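You operate a simulated robot arm through the tools that you are given. There is no shell and no other tool.

Carry out the task below with a simulated robot arm. There is one attempt and no reset: what you move stays moved.

JOB
Measure off 40 cm of green twine on the bar.
Fine: yellow stop at 40 cm, twine through the clamp, clamp lever shut on it, toggle standing in the stop.

It is judged by the outcome, as a careful person would: the job done as asked, and still so three seconds after it is handed in. It fails if anything else is knocked over, pushed out of place, dropped, spilled or broken.

ROBOT AND FRAMES
A 6-joint arm with a fingered hand, fixed in place. Base frame: the origin is at the foot of the arm, x ahead of it, y to its left, z up. Units: mm, degrees, N and s.
It reaches about 1346 mm from its shoulder. Its first joint turns from -149.0 to 149.0 degrees. Payload 3.5 kg.
Tool frame: the origin (TCP) lies between the finger pads and is the grasp point; the fingertips stand 26 mm ahead of it; z points along the fingers, y is the line along which they close. The gripper opens to 132 mm. The gripper's body begins 73 mm behind the TCP. The gripper is a hand of 4 fingers: y runs from the thumb to the fingers, the wrist lies at [0, 0, -234] in the tool frame, and closing takes about 1.5 s.
Orientation is that of the tool frame in the base frame, as [roll, pitch, yaw] about the fixed x, y, z axes, in that order (R = Rz(yaw) Ry(pitch) Rx(roll)). With the fingers straight down and closing along the base's y, the tool's x points along the base's -x, its y along +y and its z along -z.

CONTROLS
- The arm moves only by the tool send_rows. Its argument "rows" is a list of rows, each an object of numbers (a shift or turn left out is 0, a gripper value left out holds the last): "dx", "dy", "dz": the shift along the base's x, y, z in mm; "rx", "ry", "rz": the turn, a rotation vector about the base's x, y, z in degrees; "grip": the opening, from 0 (shut) to 1 (fully open). In form: [{"dx": .., "dy": .., "dz": .., "rx": .., "ry": .., "rz": .., "grip": ..}, ...]. A call has 1 to 20 rows; each row shifts and turns the commanded pose from where the row before left it. A row lasts 0.2 s, in which the tool goes at most 50 mm and 8.6 degrees; a call with a longer step from one row to the next is refused whole, and so is a gripper value outside its range. Where a pose cannot be reached the arm comes as near as it can. A force on the tool above 40 N (or 10 N above the force at the start of the call, whichever is more), or a blocked arm, ends the call early, and 0.2 s more pass. The fingers move at their own pace (about 108 mm/s each) and stop on an object; they squeeze with about 27 N. The grip force told is the motor's: it shows also when the fingers shut on nothing. Time passes only in rows, and 0.2 s behind the last, so rows that do not move let the fingers close. The reply holds the time, the measured pose of the TCP, the force on the tool along the base axes, the opening and the grip force, in the units named above and with some noise, with the torque about the TCP (base axes, N m) and any sound that the robot's microphone picked up, and new pictures: "show" is both (left out), scene, wrist or none.
- Cameras (640 x 400 px; columns grow to the right, rows downward): "scene" is fixed at [398.9, 648.6, 1436.6]; the picture's right is [-0.96, -0.29, 0.00], its down [-0.08, 0.27, -0.96] and it looks along [0.28, -0.92, -0.29] (base axes); focal length 322 px, centre (320, 200). "wrist" rides on the gripper at [68, 2, -97] in the tool frame; the picture's right is [-0.03, 1.00, 0.00], its down [-0.82, -0.02, -0.58] and it looks along [-0.58, -0.01, 0.82] (tool axes); focal length 270 px, centre (320, 200). There is no depth. A picture from a camera that has moved, and an enlarged one, comes with that camera's place and axes in the base frame and with its lens.
- move_column(by): slides the trunk up (or, below 0, down) by that many mm; the arm rides with it, the base frame stays. It gives what a move gives, with no picture.
- grasp_type(shape): the hand has 4 fingers and takes this shape, open, in about a second: jaw (thumb against the fingers, like two jaws); tri (thumb and two fingers); tip (a fingertip pinch); poke (one finger out to press); point (the index stretched); flat (the hand flat); cup (the hand cupped); fist (a fist). The gripper value then closes the fingers along that shape, each until it touches; the sizes above hold for jaw. It gives what a move gives, with no picture.
- close_up(camera, box): a new picture of the part [left, top, right, bottom] of that camera's present view, enlarged. It takes no simulated time.
- hand_in(): hands the job in; it is judged then, once.

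Nothing tells you positions but the pictures and the camera data. Unless the task says otherwise, let go and move clear before handing in.

The tools are called as name(argument=value, ...) on one line, values as JSON. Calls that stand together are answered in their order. send_rows: Moves the arm, as the interface text tells. Its arguments: {"type":"object","properties":{"rows":{"type":"array"},"show":{"type":"string","enum":["both","scene","wrist","none"]}},"required":["rows"]} The other tools are called the same way: move_column (by) slides the trunk up or down; grasp_type (shape) gives the hand a shape; close_up (camera, box) takes an enlarged picture of a part of a camera's view; hand_in () hands the job in.

At the start:

```text
t: 0.0
tcp_pos: [490.6, -607.6, 1069.5]
tcp_rot: [180.0, 0.0, 180.0]
wrist_force: [1.1, -0.4, 1.4]
torque: [-0.02, 0.02, 0.01]
grip_width: 132.2
gripper_force: 0.1
shape: jaw
trunk travel left (down, up): [-968.0, 2.0]
```

scene: 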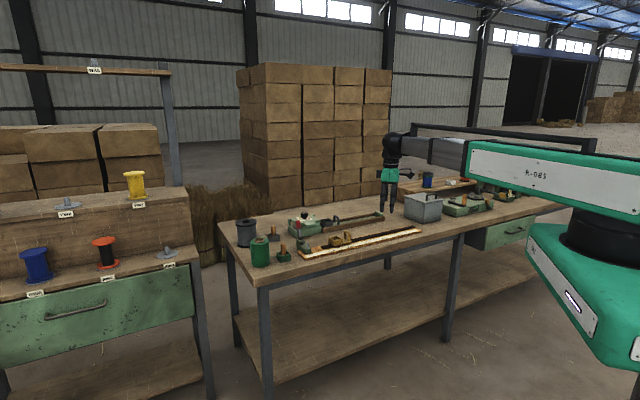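
wrist: 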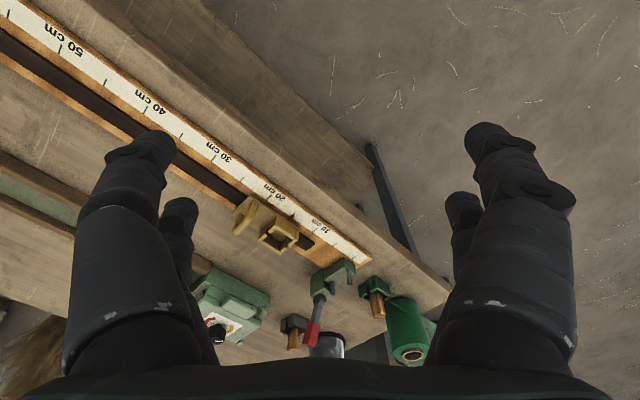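

I see a workbench with a graduated bar, a yellow stop at about 15–20 cm, a green clamp with a red lever, and green and grey twine spools. I'll take enlarged pictures before moving anything.

close_up(camera="scene", box=[220, 180, 460, 330])

close_up(camera="wrist", box=[180, 170, 460, 370])

close_up(camera="scene", box=[230, 200, 350, 275])

close_up(camera="wrist", box=[0, 0, 320, 200])

close_up(camera="scene", box=[380, 160, 540, 260])

close_up(camera="scene", box=[0, 150, 220, 300])

```text
2.67 times, centred on (340, 255) of scene
camera zoom: at [398.9, 648.6, 1436.6], right [-0.96, -0.29, 0.0], down [-0.08, 0.27, -0.96], along [0.28, -0.92, -0.29], focal length 860 px, centre (267, 53)
```

zoom: 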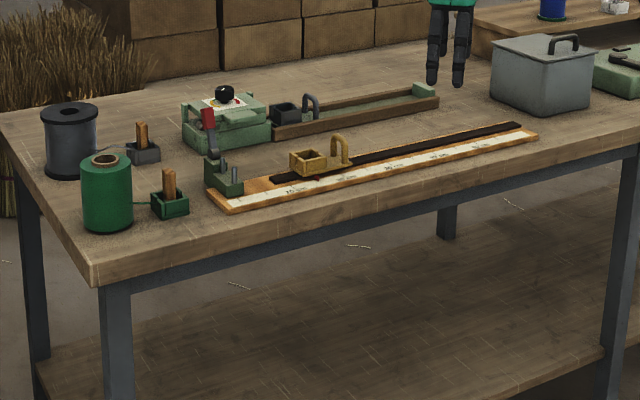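

```text
2.00 times, centred on (320, 270) of wrist
camera zoom: at [422.1, -607.3, 1165.4], right [0.03, 1.0, 0.0], down [0.82, -0.02, 0.58], along [0.58, -0.01, -0.82], focal length 541 px, centre (320, 60)
```

zoom: 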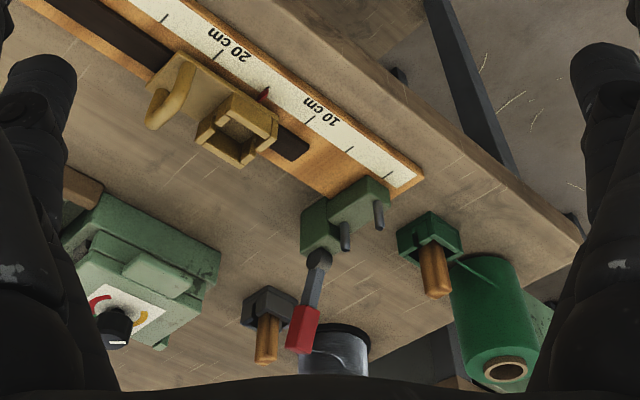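

```text
5.33 times, centred on (290, 238) of scene
camera zoom: at [398.9, 648.6, 1436.6], right [-0.96, -0.29, 0.0], down [-0.08, 0.27, -0.96], along [0.28, -0.92, -0.29], focal length 1720 px, centre (480, 0)
```

zoom: 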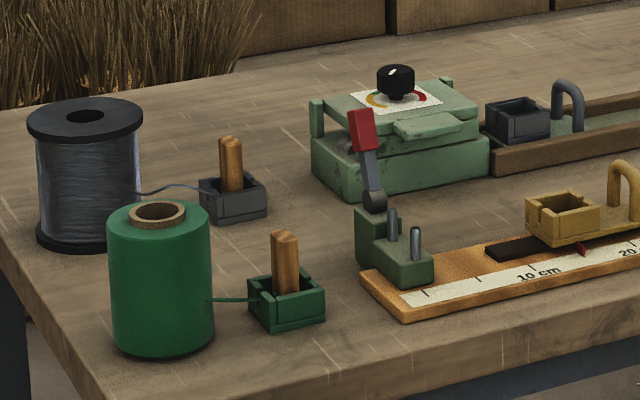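

```text
2.00 times, centred on (160, 100) of wrist
camera zoom: at [422.1, -607.3, 1165.4], right [0.03, 1.0, 0.0], down [0.82, -0.02, 0.58], along [0.58, -0.01, -0.82], focal length 541 px, centre (640, 400)
```

zoom: 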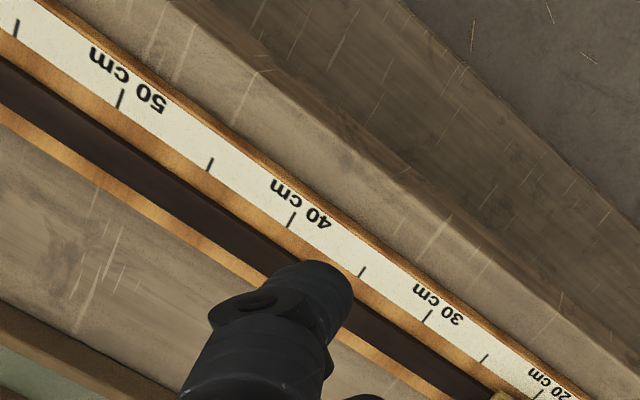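

```text
4.00 times, centred on (460, 210) of scene
camera zoom: at [398.9, 648.6, 1436.6], right [-0.96, -0.29, 0.0], down [-0.08, 0.27, -0.96], along [0.28, -0.92, -0.29], focal length 1290 px, centre (-240, 160)
```

zoom: 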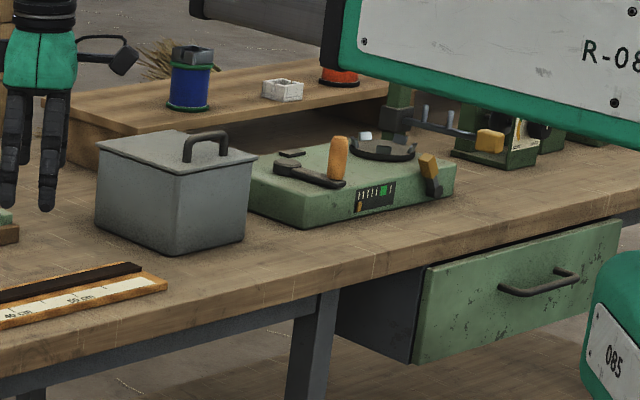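

```text
2.67 times, centred on (110, 225) of scene
camera zoom: at [398.9, 648.6, 1436.6], right [-0.96, -0.29, 0.0], down [-0.08, 0.27, -0.96], along [0.28, -0.92, -0.29], focal length 860 px, centre (880, 133)
```

zoom: 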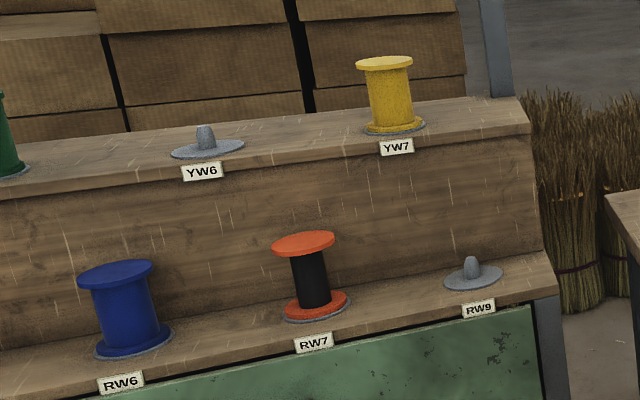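

The bar seems to run diagonally, at about 45° in x/y and z≈815. The 0 end with the clamp is near (805,-550), and the green toggle stands in its green holder near (905,-498). I'll move the hand above the clamp, staying high, to get better views.

send_rows(rows=[{"dx": 40, "dy": 10, "dz": 0}, {"dx": 40, "dy": 10, "dz": 0}, {"dx": 40, "dy": 10, "dz": 0}, {"dx": 40, "dy": 10, "dz": 0}, {"dx": 40, "dy": 10, "dz": 0}, {"dx": 0, "dy": 0, "dz": 0}])

```text
t: 1.4
tcp_pos: [687.5, -559.5, 1069.1]
tcp_rot: [-179.9, -0.1, 180.0]
wrist_force: [-1.1, 0.3, -0.4]
torque: [0.01, 0.04, -0.03]
grip_width: 132.0
gripper_force: 0.0
shape: jaw
trunk travel left (down, up): [-968.0, 2.0]
camera wrist: at [619.4, -557.2, 1165.3], right [0.03, 1.0, 0.0], down [0.82, -0.02, 0.58], along [0.58, -0.01, -0.82], focal length 270 px, centre (320, 200)
```

scene: 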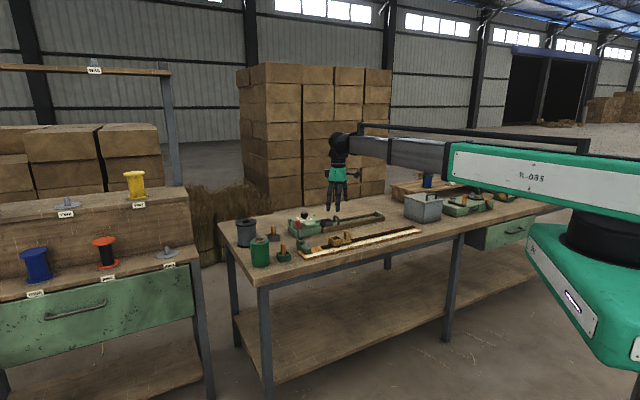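
wrist: 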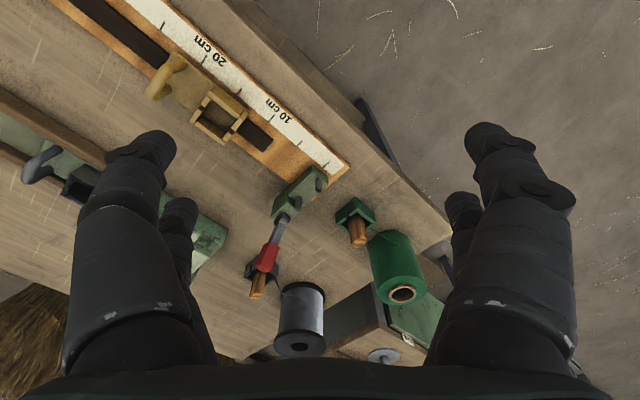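

The view is better now. I'll zoom in on the stop, clamp and toggle for detail and to triangulate.

close_up(camera="wrist", box=[140, 40, 300, 140])

close_up(camera="wrist", box=[240, 140, 400, 240])

close_up(camera="wrist", box=[230, 200, 470, 350])

close_up(camera="scene", box=[290, 215, 370, 265])

```text
4.00 times, centred on (220, 90) of wrist
camera zoom: at [619.4, -557.2, 1165.3], right [0.03, 1.0, 0.0], down [0.82, -0.02, 0.58], along [0.58, -0.01, -0.82], focal length 1081 px, centre (720, 640)
```

zoom: 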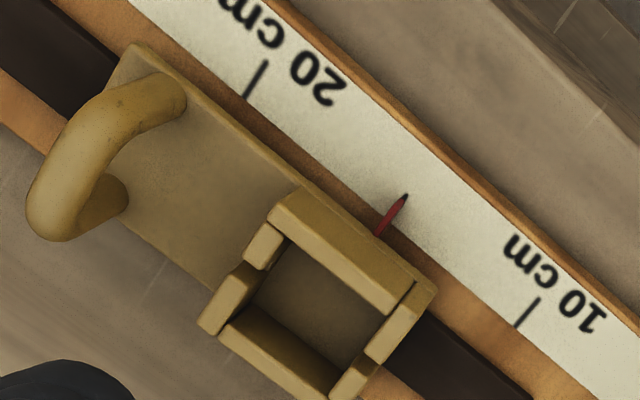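

```text
4.00 times, centred on (320, 190) of wrist
camera zoom: at [619.4, -557.2, 1165.3], right [0.03, 1.0, 0.0], down [0.82, -0.02, 0.58], along [0.58, -0.01, -0.82], focal length 1081 px, centre (320, 240)
```

zoom: 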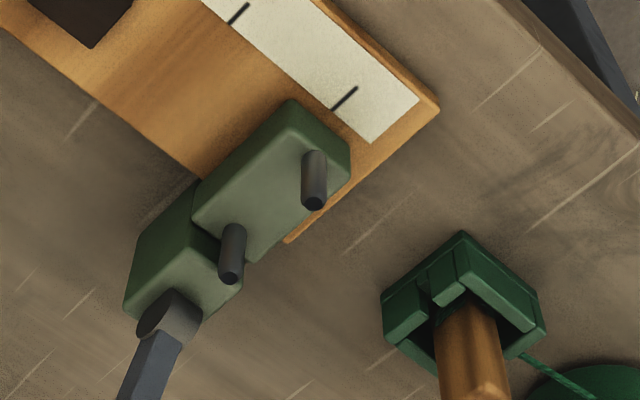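

```text
2.67 times, centred on (350, 275) of wrist
camera zoom: at [619.4, -557.2, 1165.3], right [0.03, 1.0, 0.0], down [0.82, -0.02, 0.58], along [0.58, -0.01, -0.82], focal length 721 px, centre (240, 0)
```

zoom: 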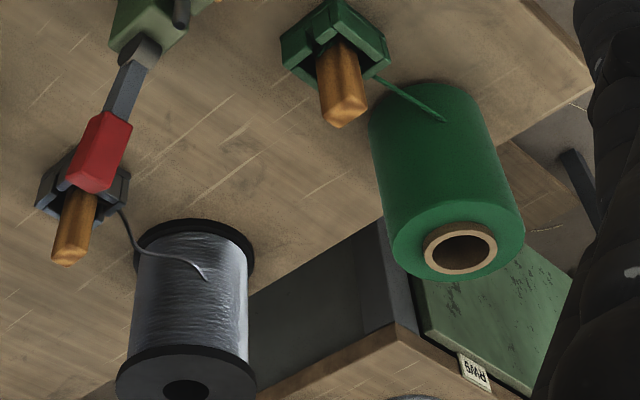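

```text
8.00 times, centred on (330, 240) of scene
camera zoom: at [398.9, 648.6, 1436.6], right [-0.96, -0.29, 0.0], down [-0.08, 0.27, -0.96], along [0.28, -0.92, -0.29], focal length 2580 px, centre (240, -120)
```

zoom: 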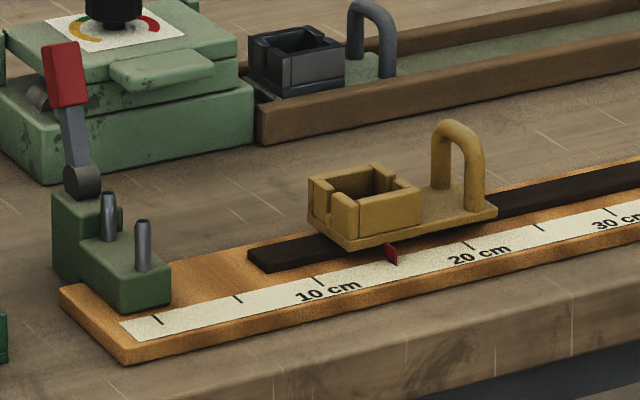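

The tape lies at z≈812. The twine line runs from the spool (984,-440) past the toggle (907,-507) and between the clamp pins (832,-580) to the stop. The stop's pointer is at 15.0 cm and its arch handle is near (680,-731), top at z≈874. I'll turn the hand so it closes along the bar and come over the arch.

send_rows(rows=[{"dx": -1, "dy": -28.5, "dz": -10, "rz": -7.5, "grip": 0.4}, {"dx": -1, "dy": -28.5, "dz": -10, "rz": -7.5}, {"dx": -1, "dy": -28.5, "dz": -10, "rz": -7.5}, {"dx": -1, "dy": -28.5, "dz": -10, "rz": -7.5}, {"dx": -1, "dy": -28.5, "dz": -10, "rz": -7.5}, {"dx": -1, "dy": -28.5, "dz": -10, "rz": -7.5}, {}, {}])

```text
t: 3.2
tcp_pos: [686.8, -732.7, 1069.6]
tcp_rot: [-180.0, 0.0, 134.8]
wrist_force: [0.4, -0.3, 0.0]
torque: [0.0, 0.01, 0.02]
grip_width: 53.4
gripper_force: 0.1
shape: jaw
out of reach, approached as far as the arm can: row 1, 2, 3, 4, 5, 6
trunk travel left (down, up): [-968.0, 2.0]
camera wrist: at [638.6, -683.7, 1165.4], right [0.73, 0.69, 0.0], down [0.56, -0.59, 0.58], along [0.4, -0.42, -0.82], focal length 270 px, centre (320, 200)
```

scene: 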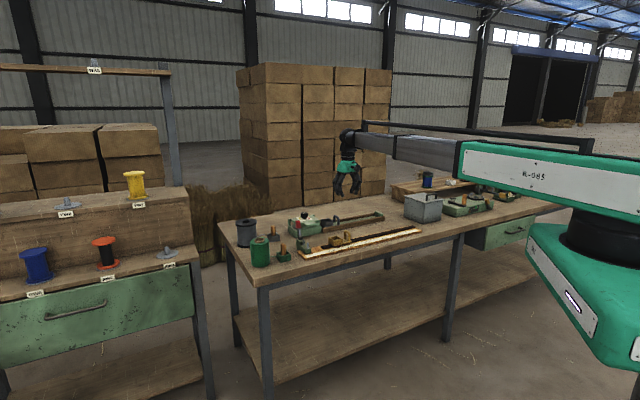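
wrist: 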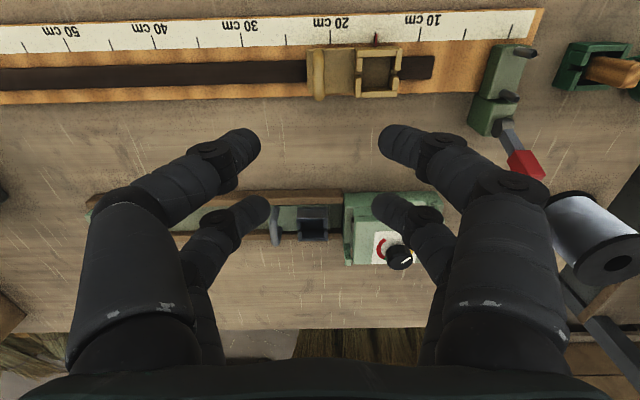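

The arm can't lower itself here, so height has to come from the trunk column. I'll lower the trunk by a modest amount and see how the tool follows.

move_column(by=-100)

send_rows(rows=[{}])

```text
t: 4.5
tcp_pos: [686.8, -732.1, 968.7]
tcp_rot: [180.0, 0.0, 134.9]
wrist_force: [-0.1, 0.8, 0.0]
torque: [-0.02, -0.04, -0.03]
grip_width: 53.3
gripper_force: 0.1
shape: jaw
trunk travel left (down, up): [-868.0, 102.0]
```

```text
t: 4.9
tcp_pos: [686.7, -733.5, 969.1]
tcp_rot: [-180.0, 0.1, 134.9]
wrist_force: [0.3, -0.2, -0.3]
torque: [0.0, -0.01, 0.03]
grip_width: 53.0
gripper_force: 0.0
shape: jaw
trunk travel left (down, up): [-868.0, 102.0]
camera wrist: at [638.6, -683.7, 1065.4], right [0.72, 0.69, 0.0], down [0.56, -0.59, 0.58], along [0.4, -0.42, -0.82], focal length 270 px, centre (320, 200)
```

scene: 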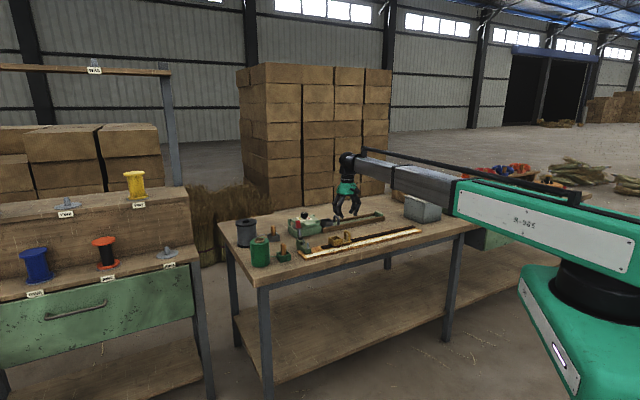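
wrist: 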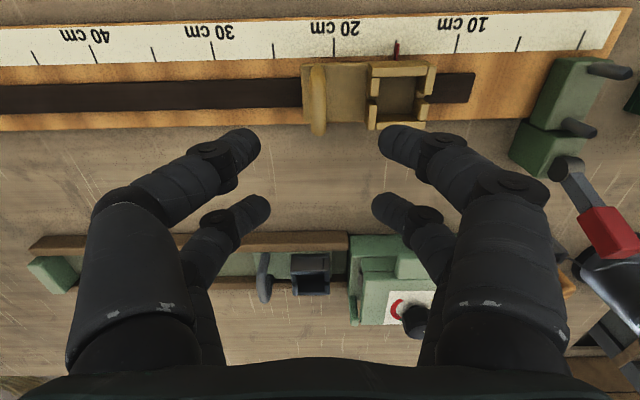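

The trunk moves the tool one for one. Before touching anything, I'll check what the hand looks like shut in this shape and in the pinch shapes.

send_rows(rows=[{"grip": 0.08}, {}, {}, {}, {}], show="wrist")

grasp_type(shape="tip")

send_rows(rows=[{}], show="wrist")

send_rows(rows=[{"grip": 0.1}, {}, {}, {}, {}, {}, {}], show="wrist")

grasp_type(shape="tri")

send_rows(rows=[{"grip": 0.1}, {}, {}, {}, {}, {}, {}], show="wrist")

```text
t: 6.1
tcp_pos: [686.8, -733.1, 968.7]
tcp_rot: [180.0, 0.0, 135.0]
wrist_force: [0.1, 0.0, -0.6]
torque: [-0.05, -0.01, 0.02]
grip_width: 11.0
gripper_force: 0.1
shape: jaw
trunk travel left (down, up): [-868.0, 102.0]
camera wrist: at [638.6, -683.7, 1065.4], right [0.72, 0.69, 0.0], down [0.56, -0.59, 0.58], along [0.4, -0.42, -0.82], focal length 270 px, centre (320, 200)
```

wrist: 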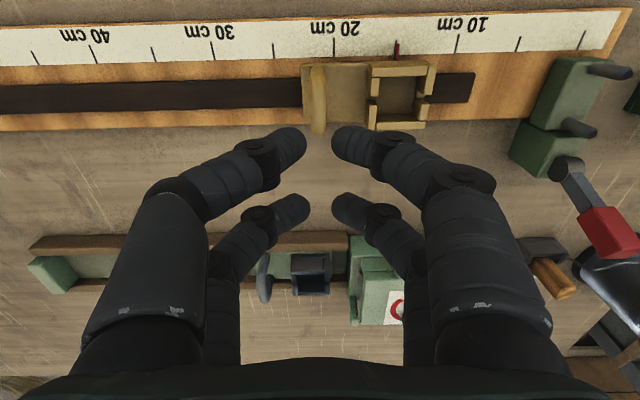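

```text
t: 7.0
tcp_pos: [686.8, -733.3, 968.0]
tcp_rot: [180.0, 0.0, 135.0]
wrist_force: [0.3, -0.2, 0.5]
torque: [0.0, 0.01, 0.01]
grip_width: 131.6
gripper_force: 0.0
shape: tip
trunk travel left (down, up): [-868.0, 102.0]
```

```text
t: 7.4
tcp_pos: [685.9, -733.6, 969.3]
tcp_rot: [179.9, -0.1, 135.1]
wrist_force: [-0.5, 0.3, -0.3]
torque: [-0.02, -0.01, -0.01]
grip_width: 132.1
gripper_force: 0.1
shape: tip
trunk travel left (down, up): [-868.0, 102.0]
camera wrist: at [638.6, -683.7, 1065.4], right [0.72, 0.69, 0.0], down [0.56, -0.59, 0.58], along [0.4, -0.42, -0.82], focal length 270 px, centre (320, 200)
```

wrist: 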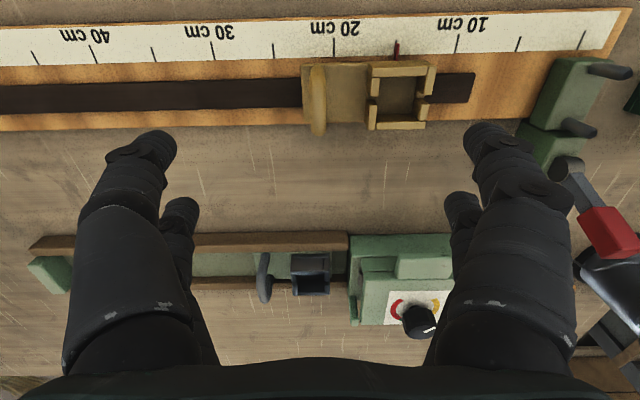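

```text
t: 9.0
tcp_pos: [686.1, -733.0, 968.8]
tcp_rot: [-179.9, 0.0, 135.0]
wrist_force: [0.8, -0.9, -0.2]
torque: [0.0, 0.02, -0.02]
grip_width: 13.6
gripper_force: 0.0
shape: tip
trunk travel left (down, up): [-868.0, 102.0]
camera wrist: at [638.6, -683.7, 1065.4], right [0.72, 0.69, 0.0], down [0.56, -0.59, 0.58], along [0.4, -0.42, -0.82], focal length 270 px, centre (320, 200)
```

wrist: 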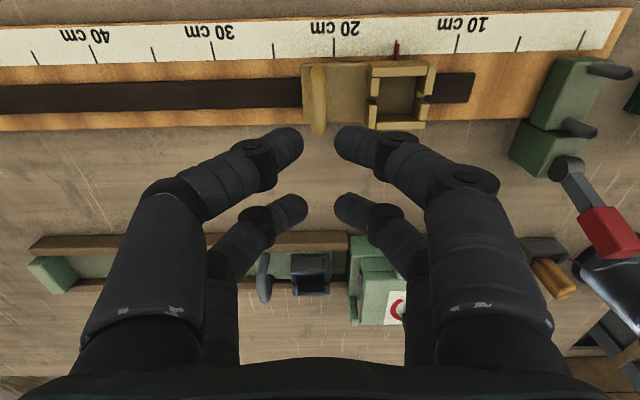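

```text
t: 9.9
tcp_pos: [685.6, -731.8, 968.6]
tcp_rot: [-179.9, 0.0, 134.9]
wrist_force: [-0.5, -0.4, -0.3]
torque: [0.0, 0.0, -0.01]
grip_width: 131.9
gripper_force: 0.0
shape: tri
trunk travel left (down, up): [-868.0, 102.0]
```

```text
t: 11.5
tcp_pos: [687.0, -732.4, 968.4]
tcp_rot: [180.0, -0.1, 135.0]
wrist_force: [-0.5, -0.1, 0.6]
torque: [-0.02, -0.02, -0.01]
grip_width: 13.5
gripper_force: 0.0
shape: tri
trunk travel left (down, up): [-868.0, 102.0]
camera wrist: at [638.6, -683.7, 1065.4], right [0.72, 0.69, 0.0], down [0.56, -0.59, 0.58], along [0.4, -0.42, -0.82], focal length 270 px, centre (320, 200)
```

wrist: 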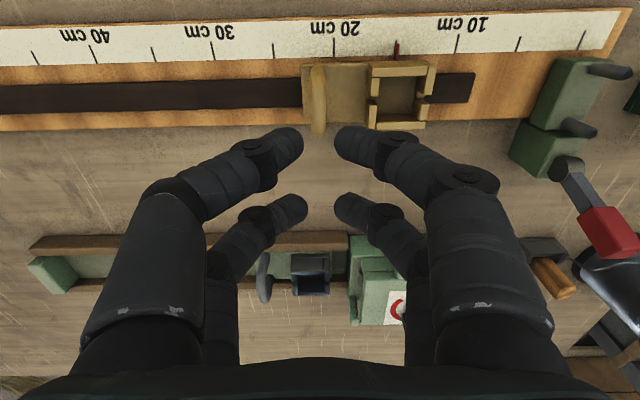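

All three shapes look alike with two pairs of fingertips, so I'll use jaw. I'll centre over the yellow arch with a narrow opening and go down part way.

grasp_type(shape="jaw")

send_rows(rows=[{"dx": -6.5, "dy": 4, "grip": 0.28}, {}, {}, {}, {}], show="none")

move_column(by=-55)

send_rows(rows=[{}])

```text
t: 12.4
tcp_pos: [685.2, -733.0, 968.5]
tcp_rot: [-180.0, 0.0, 135.0]
wrist_force: [-0.1, -0.4, -0.4]
torque: [0.0, 0.01, 0.02]
grip_width: 131.7
gripper_force: 0.1
shape: jaw
trunk travel left (down, up): [-868.0, 102.0]
```

```text
t: 13.6
tcp_pos: [680.2, -728.0, 967.8]
tcp_rot: [-180.0, 0.0, 135.0]
wrist_force: [-0.4, -0.3, -1.0]
torque: [-0.02, 0.03, -0.02]
grip_width: 37.1
gripper_force: 0.1
shape: jaw
trunk travel left (down, up): [-868.0, 102.0]
```

```text
t: 14.6
tcp_pos: [679.6, -729.4, 914.5]
tcp_rot: [-180.0, 0.0, 135.0]
wrist_force: [0.0, 0.5, -0.7]
torque: [0.02, -0.01, 0.01]
grip_width: 37.1
gripper_force: 0.1
shape: jaw
trunk travel left (down, up): [-813.0, 157.0]
```

```text
t: 15.0
tcp_pos: [679.9, -726.8, 914.7]
tcp_rot: [-179.9, -0.1, 134.9]
wrist_force: [0.0, -0.2, 0.0]
torque: [0.02, 0.0, 0.02]
grip_width: 37.2
gripper_force: 0.1
shape: jaw
trunk travel left (down, up): [-813.0, 157.0]
camera wrist: at [632.3, -679.4, 1010.4], right [0.72, 0.69, 0.0], down [0.56, -0.59, 0.58], along [0.4, -0.42, -0.82], focal length 270 px, centre (320, 200)
```

scene: 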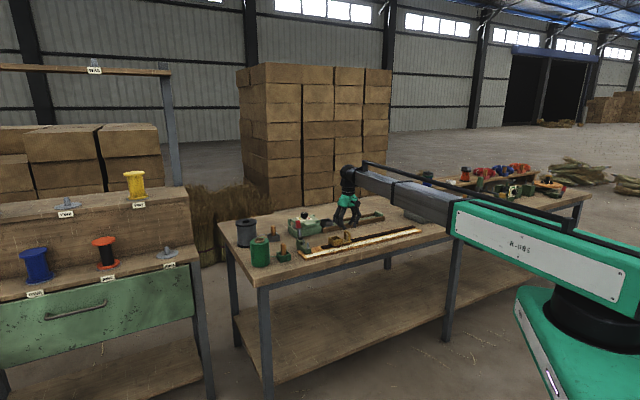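
wrist: 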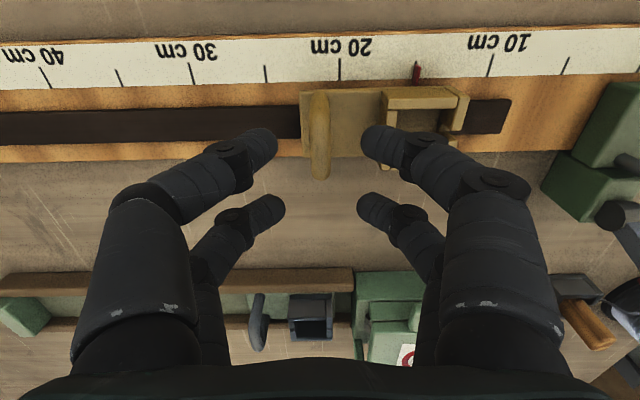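

The arch sits midway between the fingers, and the finger pairs line up with its two legs. I'll lower to gripping height in two steps while watching the force.

move_column(by=-30)

send_rows(rows=[{}], show="wrist")

```text
t: 15.7
tcp_pos: [679.0, -728.2, 883.6]
tcp_rot: [-180.0, 0.0, 135.0]
wrist_force: [-0.2, -0.3, -0.5]
torque: [-0.03, -0.01, -0.02]
grip_width: 37.3
gripper_force: 0.0
shape: jaw
trunk travel left (down, up): [-783.0, 187.0]
```

```text
t: 16.1
tcp_pos: [680.0, -727.6, 883.9]
tcp_rot: [179.9, -0.1, 134.9]
wrist_force: [-0.2, 0.3, -1.2]
torque: [-0.02, 0.0, -0.03]
grip_width: 37.2
gripper_force: 0.0
shape: jaw
trunk travel left (down, up): [-783.0, 187.0]
camera wrist: at [632.3, -679.4, 980.4], right [0.72, 0.69, 0.0], down [0.56, -0.59, 0.58], along [0.4, -0.42, -0.82], focal length 270 px, centre (320, 200)
```

wrist: 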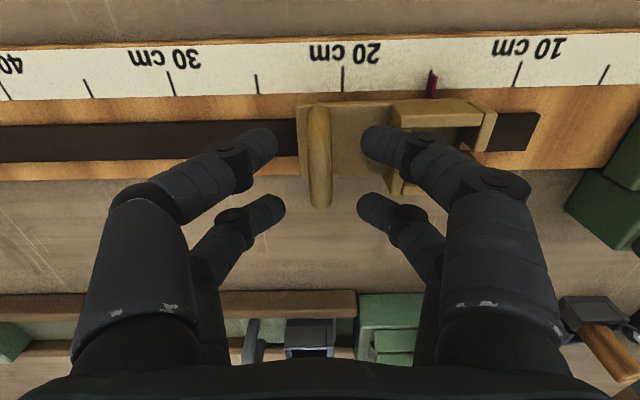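

The right front finger comes close to the socket wall at this opening, so I'll narrow the opening before going further down.

send_rows(rows=[{"grip": 0.17}, {}, {}], show="none")

move_column(by=-18)

send_rows(rows=[{}], show="wrist")

```text
t: 16.9
tcp_pos: [679.5, -727.9, 884.4]
tcp_rot: [179.9, 0.0, 135.0]
wrist_force: [0.3, -0.7, -0.4]
torque: [-0.03, 0.02, 0.02]
grip_width: 23.1
gripper_force: 0.1
shape: jaw
trunk travel left (down, up): [-783.0, 187.0]
```

```text
t: 17.6
tcp_pos: [680.1, -729.0, 866.2]
tcp_rot: [-179.9, 0.0, 135.0]
wrist_force: [-0.1, 0.3, 0.4]
torque: [0.04, -0.03, -0.01]
grip_width: 22.8
gripper_force: 0.1
shape: jaw
trunk travel left (down, up): [-765.0, 205.0]
```

```text
t: 18.0
tcp_pos: [679.7, -728.9, 865.9]
tcp_rot: [-180.0, 0.0, 135.0]
wrist_force: [-1.0, 0.3, -0.5]
torque: [0.02, 0.0, 0.03]
grip_width: 22.7
gripper_force: 0.0
shape: jaw
trunk travel left (down, up): [-765.0, 205.0]
camera wrist: at [632.3, -679.4, 962.4], right [0.72, 0.69, 0.0], down [0.56, -0.59, 0.58], along [0.4, -0.42, -0.82], focal length 270 px, centre (320, 200)
```

wrist: 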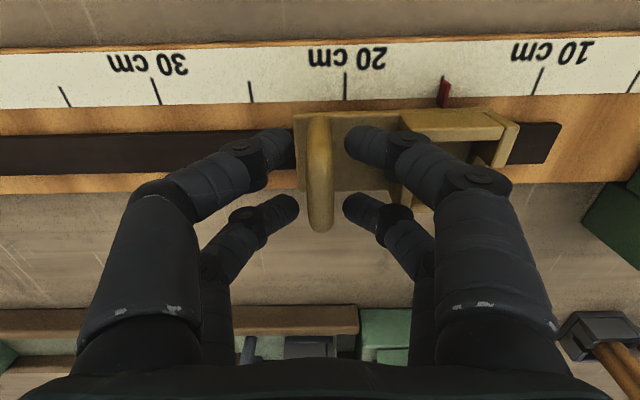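

There's no contact and the arch is centred between the finger pairs. Now I'll close on it.

send_rows(rows=[{"grip": 0.0}, {}, {}, {}], show="wrist")

```text
t: 19.0
tcp_pos: [680.1, -729.0, 866.5]
tcp_rot: [180.0, 0.0, 135.1]
wrist_force: [0.4, -1.3, -3.9]
torque: [-0.02, 0.01, 0.02]
grip_width: 6.4
gripper_force: 26.8
shape: jaw
trunk travel left (down, up): [-765.0, 205.0]
camera wrist: at [632.5, -679.8, 961.9], right [0.72, 0.69, 0.0], down [0.56, -0.59, 0.58], along [0.4, -0.42, -0.82], focal length 270 px, centre (320, 200)
```

wrist: 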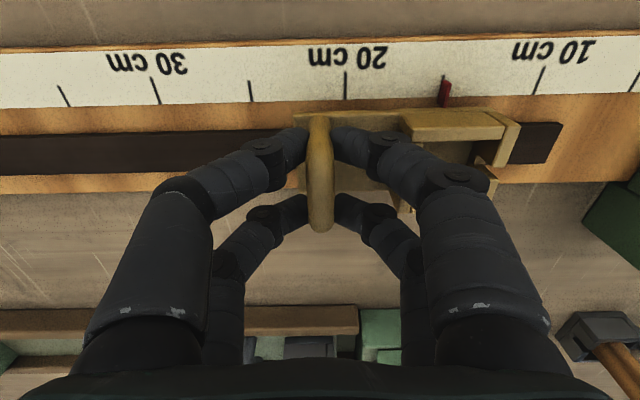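

The arch is gripped firmly, with force on the fingers. I'll slide the stop along the bar toward 40 cm, 100 mm first to check resistance.

send_rows(rows=[{"dx": -5, "dy": -5}, {"dx": -8, "dy": -8}, {"dx": -12, "dy": -12}, {"dx": -14, "dy": -14}, {"dx": -14, "dy": -14}, {"dx": -12, "dy": -12}, {"dx": -6, "dy": -6}, {}])

```text
t: 20.8
tcp_pos: [609.5, -800.2, 866.1]
tcp_rot: [-180.0, 0.0, 134.9]
wrist_force: [4.9, -3.9, -1.7]
torque: [-0.04, -0.08, -0.05]
grip_width: 6.4
gripper_force: 27.0
shape: jaw
trunk travel left (down, up): [-765.0, 205.0]
camera wrist: at [560.9, -751.1, 961.8], right [0.72, 0.69, 0.0], down [0.56, -0.59, 0.58], along [0.4, -0.42, -0.82], focal length 270 px, centre (320, 200)
```

scene: 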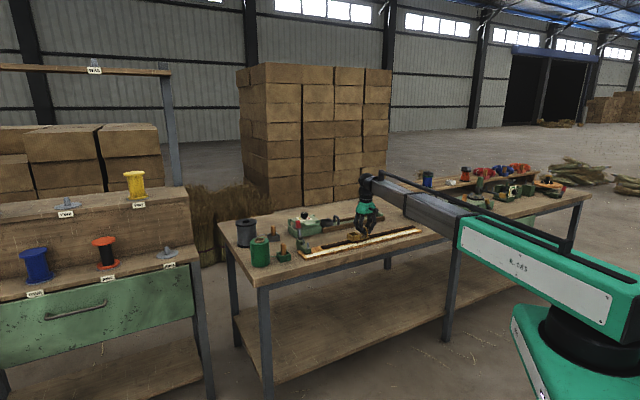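
wrist: 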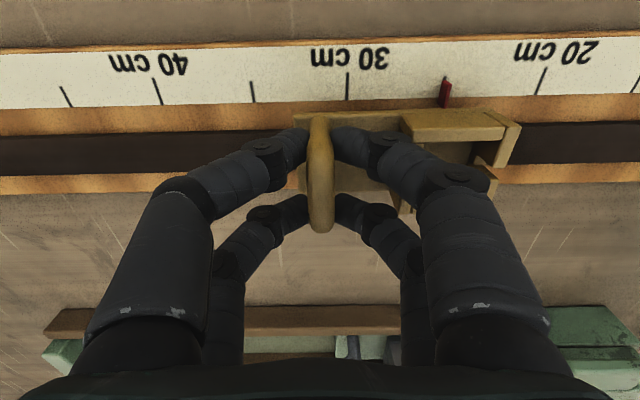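

It slides well, and the pointer covers the 25 cm tick after 100 mm. I'll go another 140 mm and then fine-tune.

send_rows(rows=[{"dx": -5, "dy": -5.2}, {"dx": -8, "dy": -8.2}, {"dx": -12, "dy": -12.2}, {"dx": -14, "dy": -14.2}, {"dx": -14, "dy": -14.2}, {"dx": -14, "dy": -14}, {"dx": -13, "dy": -13}, {"dx": -11, "dy": -11}, {"dx": -7.5, "dy": -7.5}, {}], show="wrist")

close_up(camera="wrist", box=[310, 20, 550, 170])

```text
t: 23.0
tcp_pos: [508.5, -899.4, 865.8]
tcp_rot: [-180.0, 0.0, 135.0]
wrist_force: [0.4, -1.1, -4.3]
torque: [0.0, 0.05, 0.0]
grip_width: 6.1
gripper_force: 26.9
shape: jaw
trunk travel left (down, up): [-765.0, 205.0]
camera wrist: at [461.9, -850.6, 961.9], right [0.72, 0.69, 0.0], down [0.56, -0.59, 0.58], along [0.4, -0.42, -0.82], focal length 270 px, centre (320, 200)
```

wrist: 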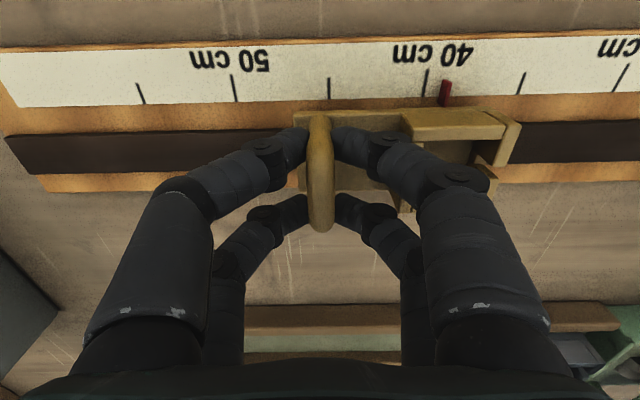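

```text
2.67 times, centred on (430, 95) of wrist
camera zoom: at [461.9, -850.6, 961.9], right [0.72, 0.69, 0.0], down [0.56, -0.59, 0.58], along [0.4, -0.42, -0.82], focal length 721 px, centre (27, 480)
```

zoom: 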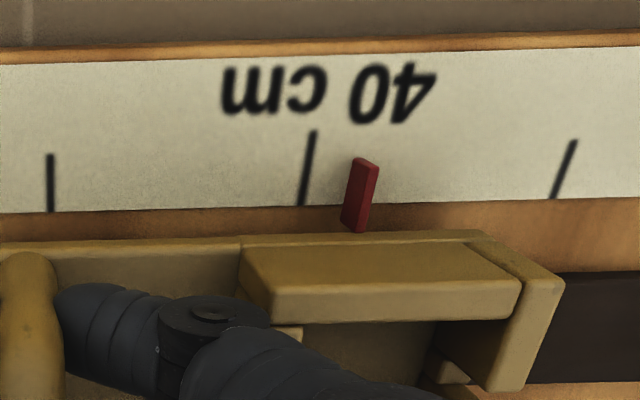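

The pointer is about 9 mm short of 40 cm after allowing for parallax. I'll nudge by 9.2 mm.

send_rows(rows=[{"dx": -3, "dy": -3}, {"dx": -3.5, "dy": -3.5}, {}, {}], show="wrist")

close_up(camera="wrist", box=[360, 40, 520, 140])

```text
t: 24.0
tcp_pos: [503.6, -905.5, 864.7]
tcp_rot: [179.9, 0.0, 134.9]
wrist_force: [2.1, -2.4, -2.7]
torque: [-0.04, -0.03, 0.02]
grip_width: 6.2
gripper_force: 27.9
shape: jaw
trunk travel left (down, up): [-765.0, 205.0]
camera wrist: at [455.8, -856.6, 961.9], right [0.72, 0.69, 0.0], down [0.56, -0.59, 0.58], along [0.4, -0.42, -0.82], focal length 270 px, centre (320, 200)
```

wrist: 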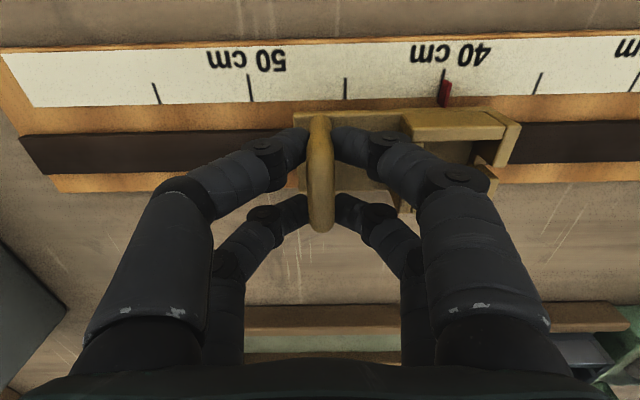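

```text
4.00 times, centred on (440, 90) of wrist
camera zoom: at [455.8, -856.6, 961.9], right [0.72, 0.69, 0.0], down [0.56, -0.59, 0.58], along [0.4, -0.42, -0.82], focal length 1081 px, centre (-160, 640)
```

zoom: 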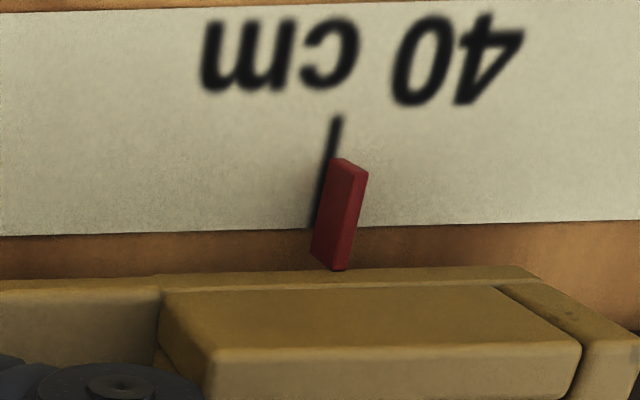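

The pointer is close to the 40 cm tick, but parallax limits the reading. I'll release, rise, and look from directly above the pointer.

send_rows(rows=[{"grip": 0.17}, {}, {}], show="none")

move_column(by=70)

send_rows(rows=[{"dx": 15, "dy": 15}, {"dx": 15, "dy": 15}, {"dx": 15, "dy": 15}, {}], show="wrist")

close_up(camera="wrist", box=[240, 30, 400, 130])

```text
t: 24.8
tcp_pos: [503.3, -904.5, 866.3]
tcp_rot: [180.0, -0.1, 135.0]
wrist_force: [0.2, -0.3, -0.1]
torque: [0.05, -0.03, 0.03]
grip_width: 22.2
gripper_force: 0.0
shape: jaw
trunk travel left (down, up): [-765.0, 205.0]
```

```text
t: 25.9
tcp_pos: [503.7, -904.6, 935.6]
tcp_rot: [180.0, 0.1, 135.1]
wrist_force: [0.9, -0.1, 0.8]
torque: [-0.02, 0.01, 0.01]
grip_width: 22.2
gripper_force: 0.0
shape: jaw
trunk travel left (down, up): [-835.0, 135.0]
```

```text
t: 26.9
tcp_pos: [547.8, -863.0, 936.2]
tcp_rot: [180.0, -0.1, 135.0]
wrist_force: [-0.2, -0.5, 0.5]
torque: [-0.01, 0.04, 0.03]
grip_width: 22.4
gripper_force: 0.2
shape: jaw
trunk travel left (down, up): [-835.0, 135.0]
camera wrist: at [499.9, -813.8, 1032.4], right [0.72, 0.69, 0.0], down [0.56, -0.59, 0.58], along [0.4, -0.42, -0.82], focal length 270 px, centre (320, 200)
```

wrist: 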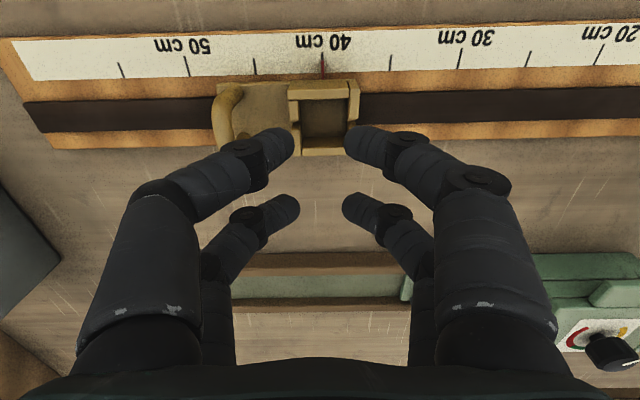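

```text
4.00 times, centred on (320, 80) of wrist
camera zoom: at [499.9, -813.8, 1032.4], right [0.72, 0.69, 0.0], down [0.56, -0.59, 0.58], along [0.4, -0.42, -0.82], focal length 1081 px, centre (320, 680)
```

zoom: 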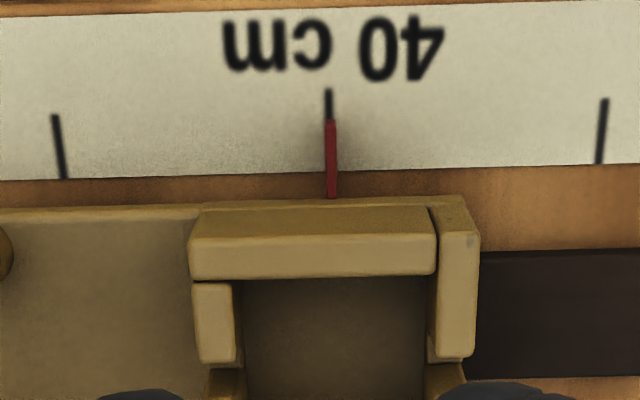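

The pointer sits on the 40 cm tick, within about 0.5 mm. Next I'll rise clear of the lever, carry the hand to above the green toggle, and turn it so it closes across the twine line.

move_column(by=60)

send_rows(rows=[{"dx": 29.3, "dy": 29.1, "rz": -7.5}, {"dx": 29.3, "dy": 29.1, "rz": -7.5}, {"dx": 29.3, "dy": 29.1, "rz": -7.5}, {"dx": 29.3, "dy": 29.1, "rz": -7.5}, {"dx": 29.3, "dy": 29.1, "rz": -7.5}, {"dx": 29.3, "dy": 29.1, "rz": -7.5}, {"dx": 29.3, "dy": 29.1, "rz": -7.5}, {"dx": 29.3, "dy": 29.1, "rz": -7.5}, {"dx": 29.3, "dy": 29.1, "rz": -7.5}, {"dx": 29.3, "dy": 29.1, "rz": -7.5}, {"dx": 29.3, "dy": 29.1, "rz": -7.5}, {"dx": 29.3, "dy": 29.1, "rz": -7.5}, {}, {}])

```text
t: 27.9
tcp_pos: [546.6, -863.4, 996.2]
tcp_rot: [-180.0, 0.0, 135.0]
wrist_force: [0.4, -0.8, 0.6]
torque: [-0.01, 0.03, -0.03]
grip_width: 22.2
gripper_force: 0.1
shape: jaw
trunk travel left (down, up): [-895.0, 75.0]
```

```text
t: 30.9
tcp_pos: [900.7, -511.6, 995.9]
tcp_rot: [179.9, 0.1, 45.0]
wrist_force: [-0.1, -0.7, 0.3]
torque: [-0.03, 0.01, -0.02]
grip_width: 22.7
gripper_force: 0.0
shape: jaw
trunk travel left (down, up): [-895.0, 75.0]
camera wrist: at [949.8, -465.6, 1092.4], right [0.69, -0.73, 0.0], down [-0.59, -0.56, 0.58], along [-0.42, -0.4, -0.82], focal length 270 px, centre (320, 200)
```

scene: 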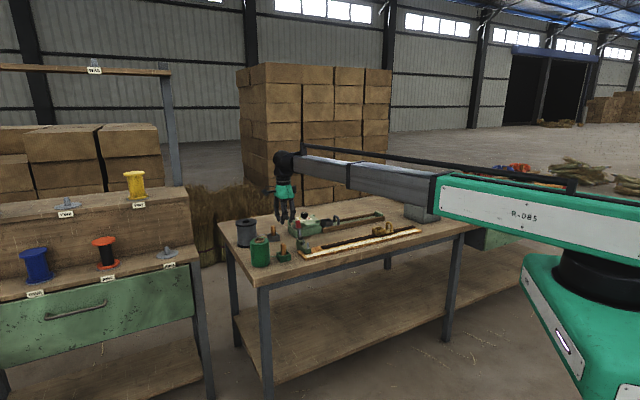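
wrist: 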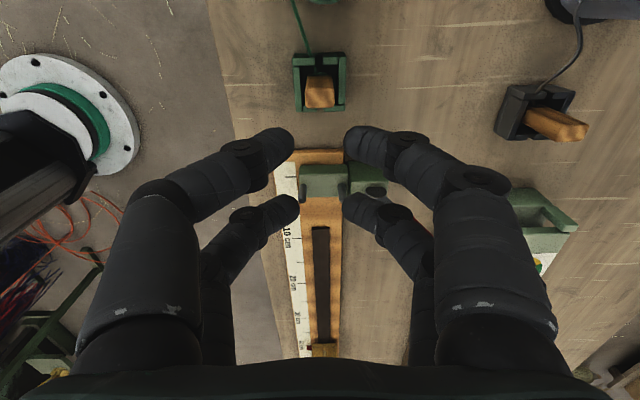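

The hand is now aligned with the twine line, and the toggle and its green holder show at the top of the wrist picture. I'll zoom in to centre precisely.

close_up(camera="wrist", box=[240, 30, 400, 130])

close_up(camera="wrist", box=[260, 130, 420, 230])

close_up(camera="scene", box=[240, 180, 352, 270])

```text
4.00 times, centred on (320, 80) of wrist
camera zoom: at [949.8, -465.6, 1092.4], right [0.69, -0.73, 0.0], down [-0.59, -0.56, 0.58], along [-0.42, -0.4, -0.82], focal length 1081 px, centre (320, 680)
```

zoom: 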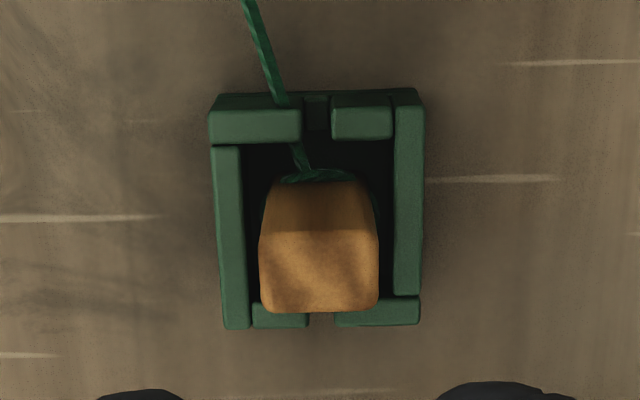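

```text
4.00 times, centred on (340, 180) of wrist
camera zoom: at [949.8, -465.6, 1092.4], right [0.69, -0.73, 0.0], down [-0.59, -0.56, 0.58], along [-0.42, -0.4, -0.82], focal length 1081 px, centre (240, 280)
```

zoom: 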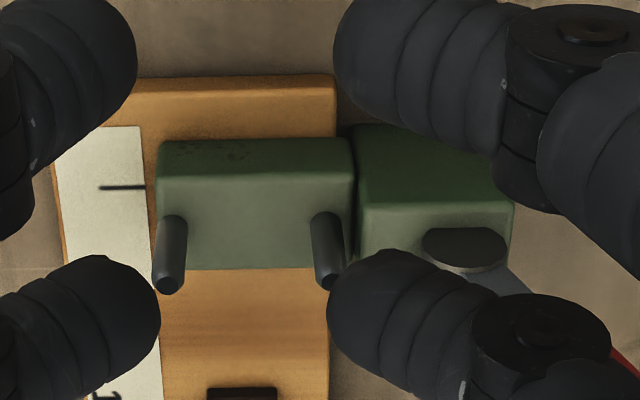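

```text
4.44 times, centred on (296, 225) of scene
camera zoom: at [398.9, 648.6, 1436.6], right [-0.96, -0.29, 0.0], down [-0.08, 0.27, -0.96], along [0.28, -0.92, -0.29], focal length 1433 px, centre (427, 89)
```

zoom: 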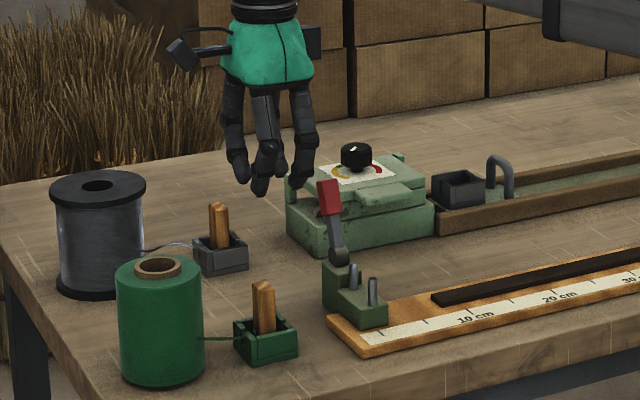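

The toggle is about 23 mm across (along n) and 15 mm thick, and it's well centred. I'll open to ~46 mm and lower, with the front finger pair around the toggle.

send_rows(rows=[{"dx": 1.6, "dy": 1.6, "grip": 0.36}, {}, {}], show="none")

move_column(by=-80)

send_rows(rows=[{}])

close_up(camera="scene", box=[240, 190, 320, 270])

```text
t: 31.7
tcp_pos: [901.8, -510.7, 995.7]
tcp_rot: [-180.0, 0.0, 45.0]
wrist_force: [-0.1, -0.3, -0.6]
torque: [0.03, -0.03, 0.01]
grip_width: 47.2
gripper_force: 0.0
shape: jaw
trunk travel left (down, up): [-895.0, 75.0]
```

```text
t: 32.8
tcp_pos: [901.8, -510.8, 916.3]
tcp_rot: [-180.0, 0.0, 45.0]
wrist_force: [-0.2, 0.4, 0.8]
torque: [0.02, 0.01, 0.03]
grip_width: 47.0
gripper_force: 0.1
shape: jaw
trunk travel left (down, up): [-815.0, 155.0]
```

```text
t: 33.2
tcp_pos: [901.9, -511.0, 916.0]
tcp_rot: [179.9, 0.1, 45.0]
wrist_force: [0.2, -0.4, -0.7]
torque: [0.02, 0.01, -0.04]
grip_width: 47.3
gripper_force: 0.0
shape: jaw
trunk travel left (down, up): [-815.0, 155.0]
camera wrist: at [951.3, -464.0, 1012.4], right [0.69, -0.72, 0.0], down [-0.59, -0.56, 0.58], along [-0.42, -0.4, -0.82], focal length 270 px, centre (320, 200)
```

scene: 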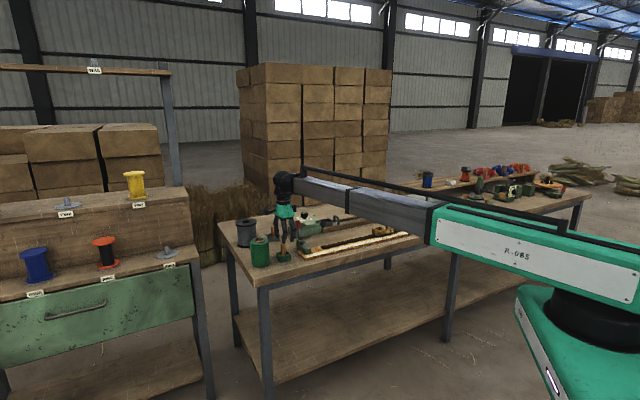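
wrist: 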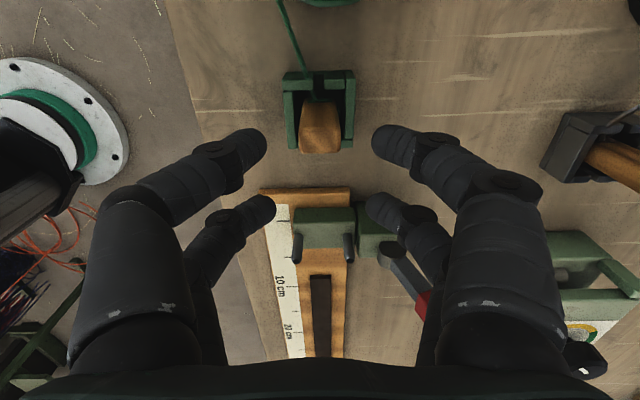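

```text
5.00 times, centred on (280, 230) of scene
camera zoom: at [398.9, 648.6, 1436.6], right [-0.96, -0.29, 0.0], down [-0.08, 0.27, -0.96], along [0.28, -0.92, -0.29], focal length 1612 px, centre (520, 50)
```

zoom: 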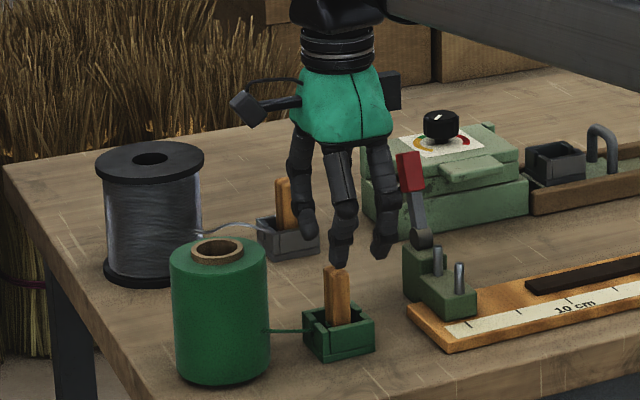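

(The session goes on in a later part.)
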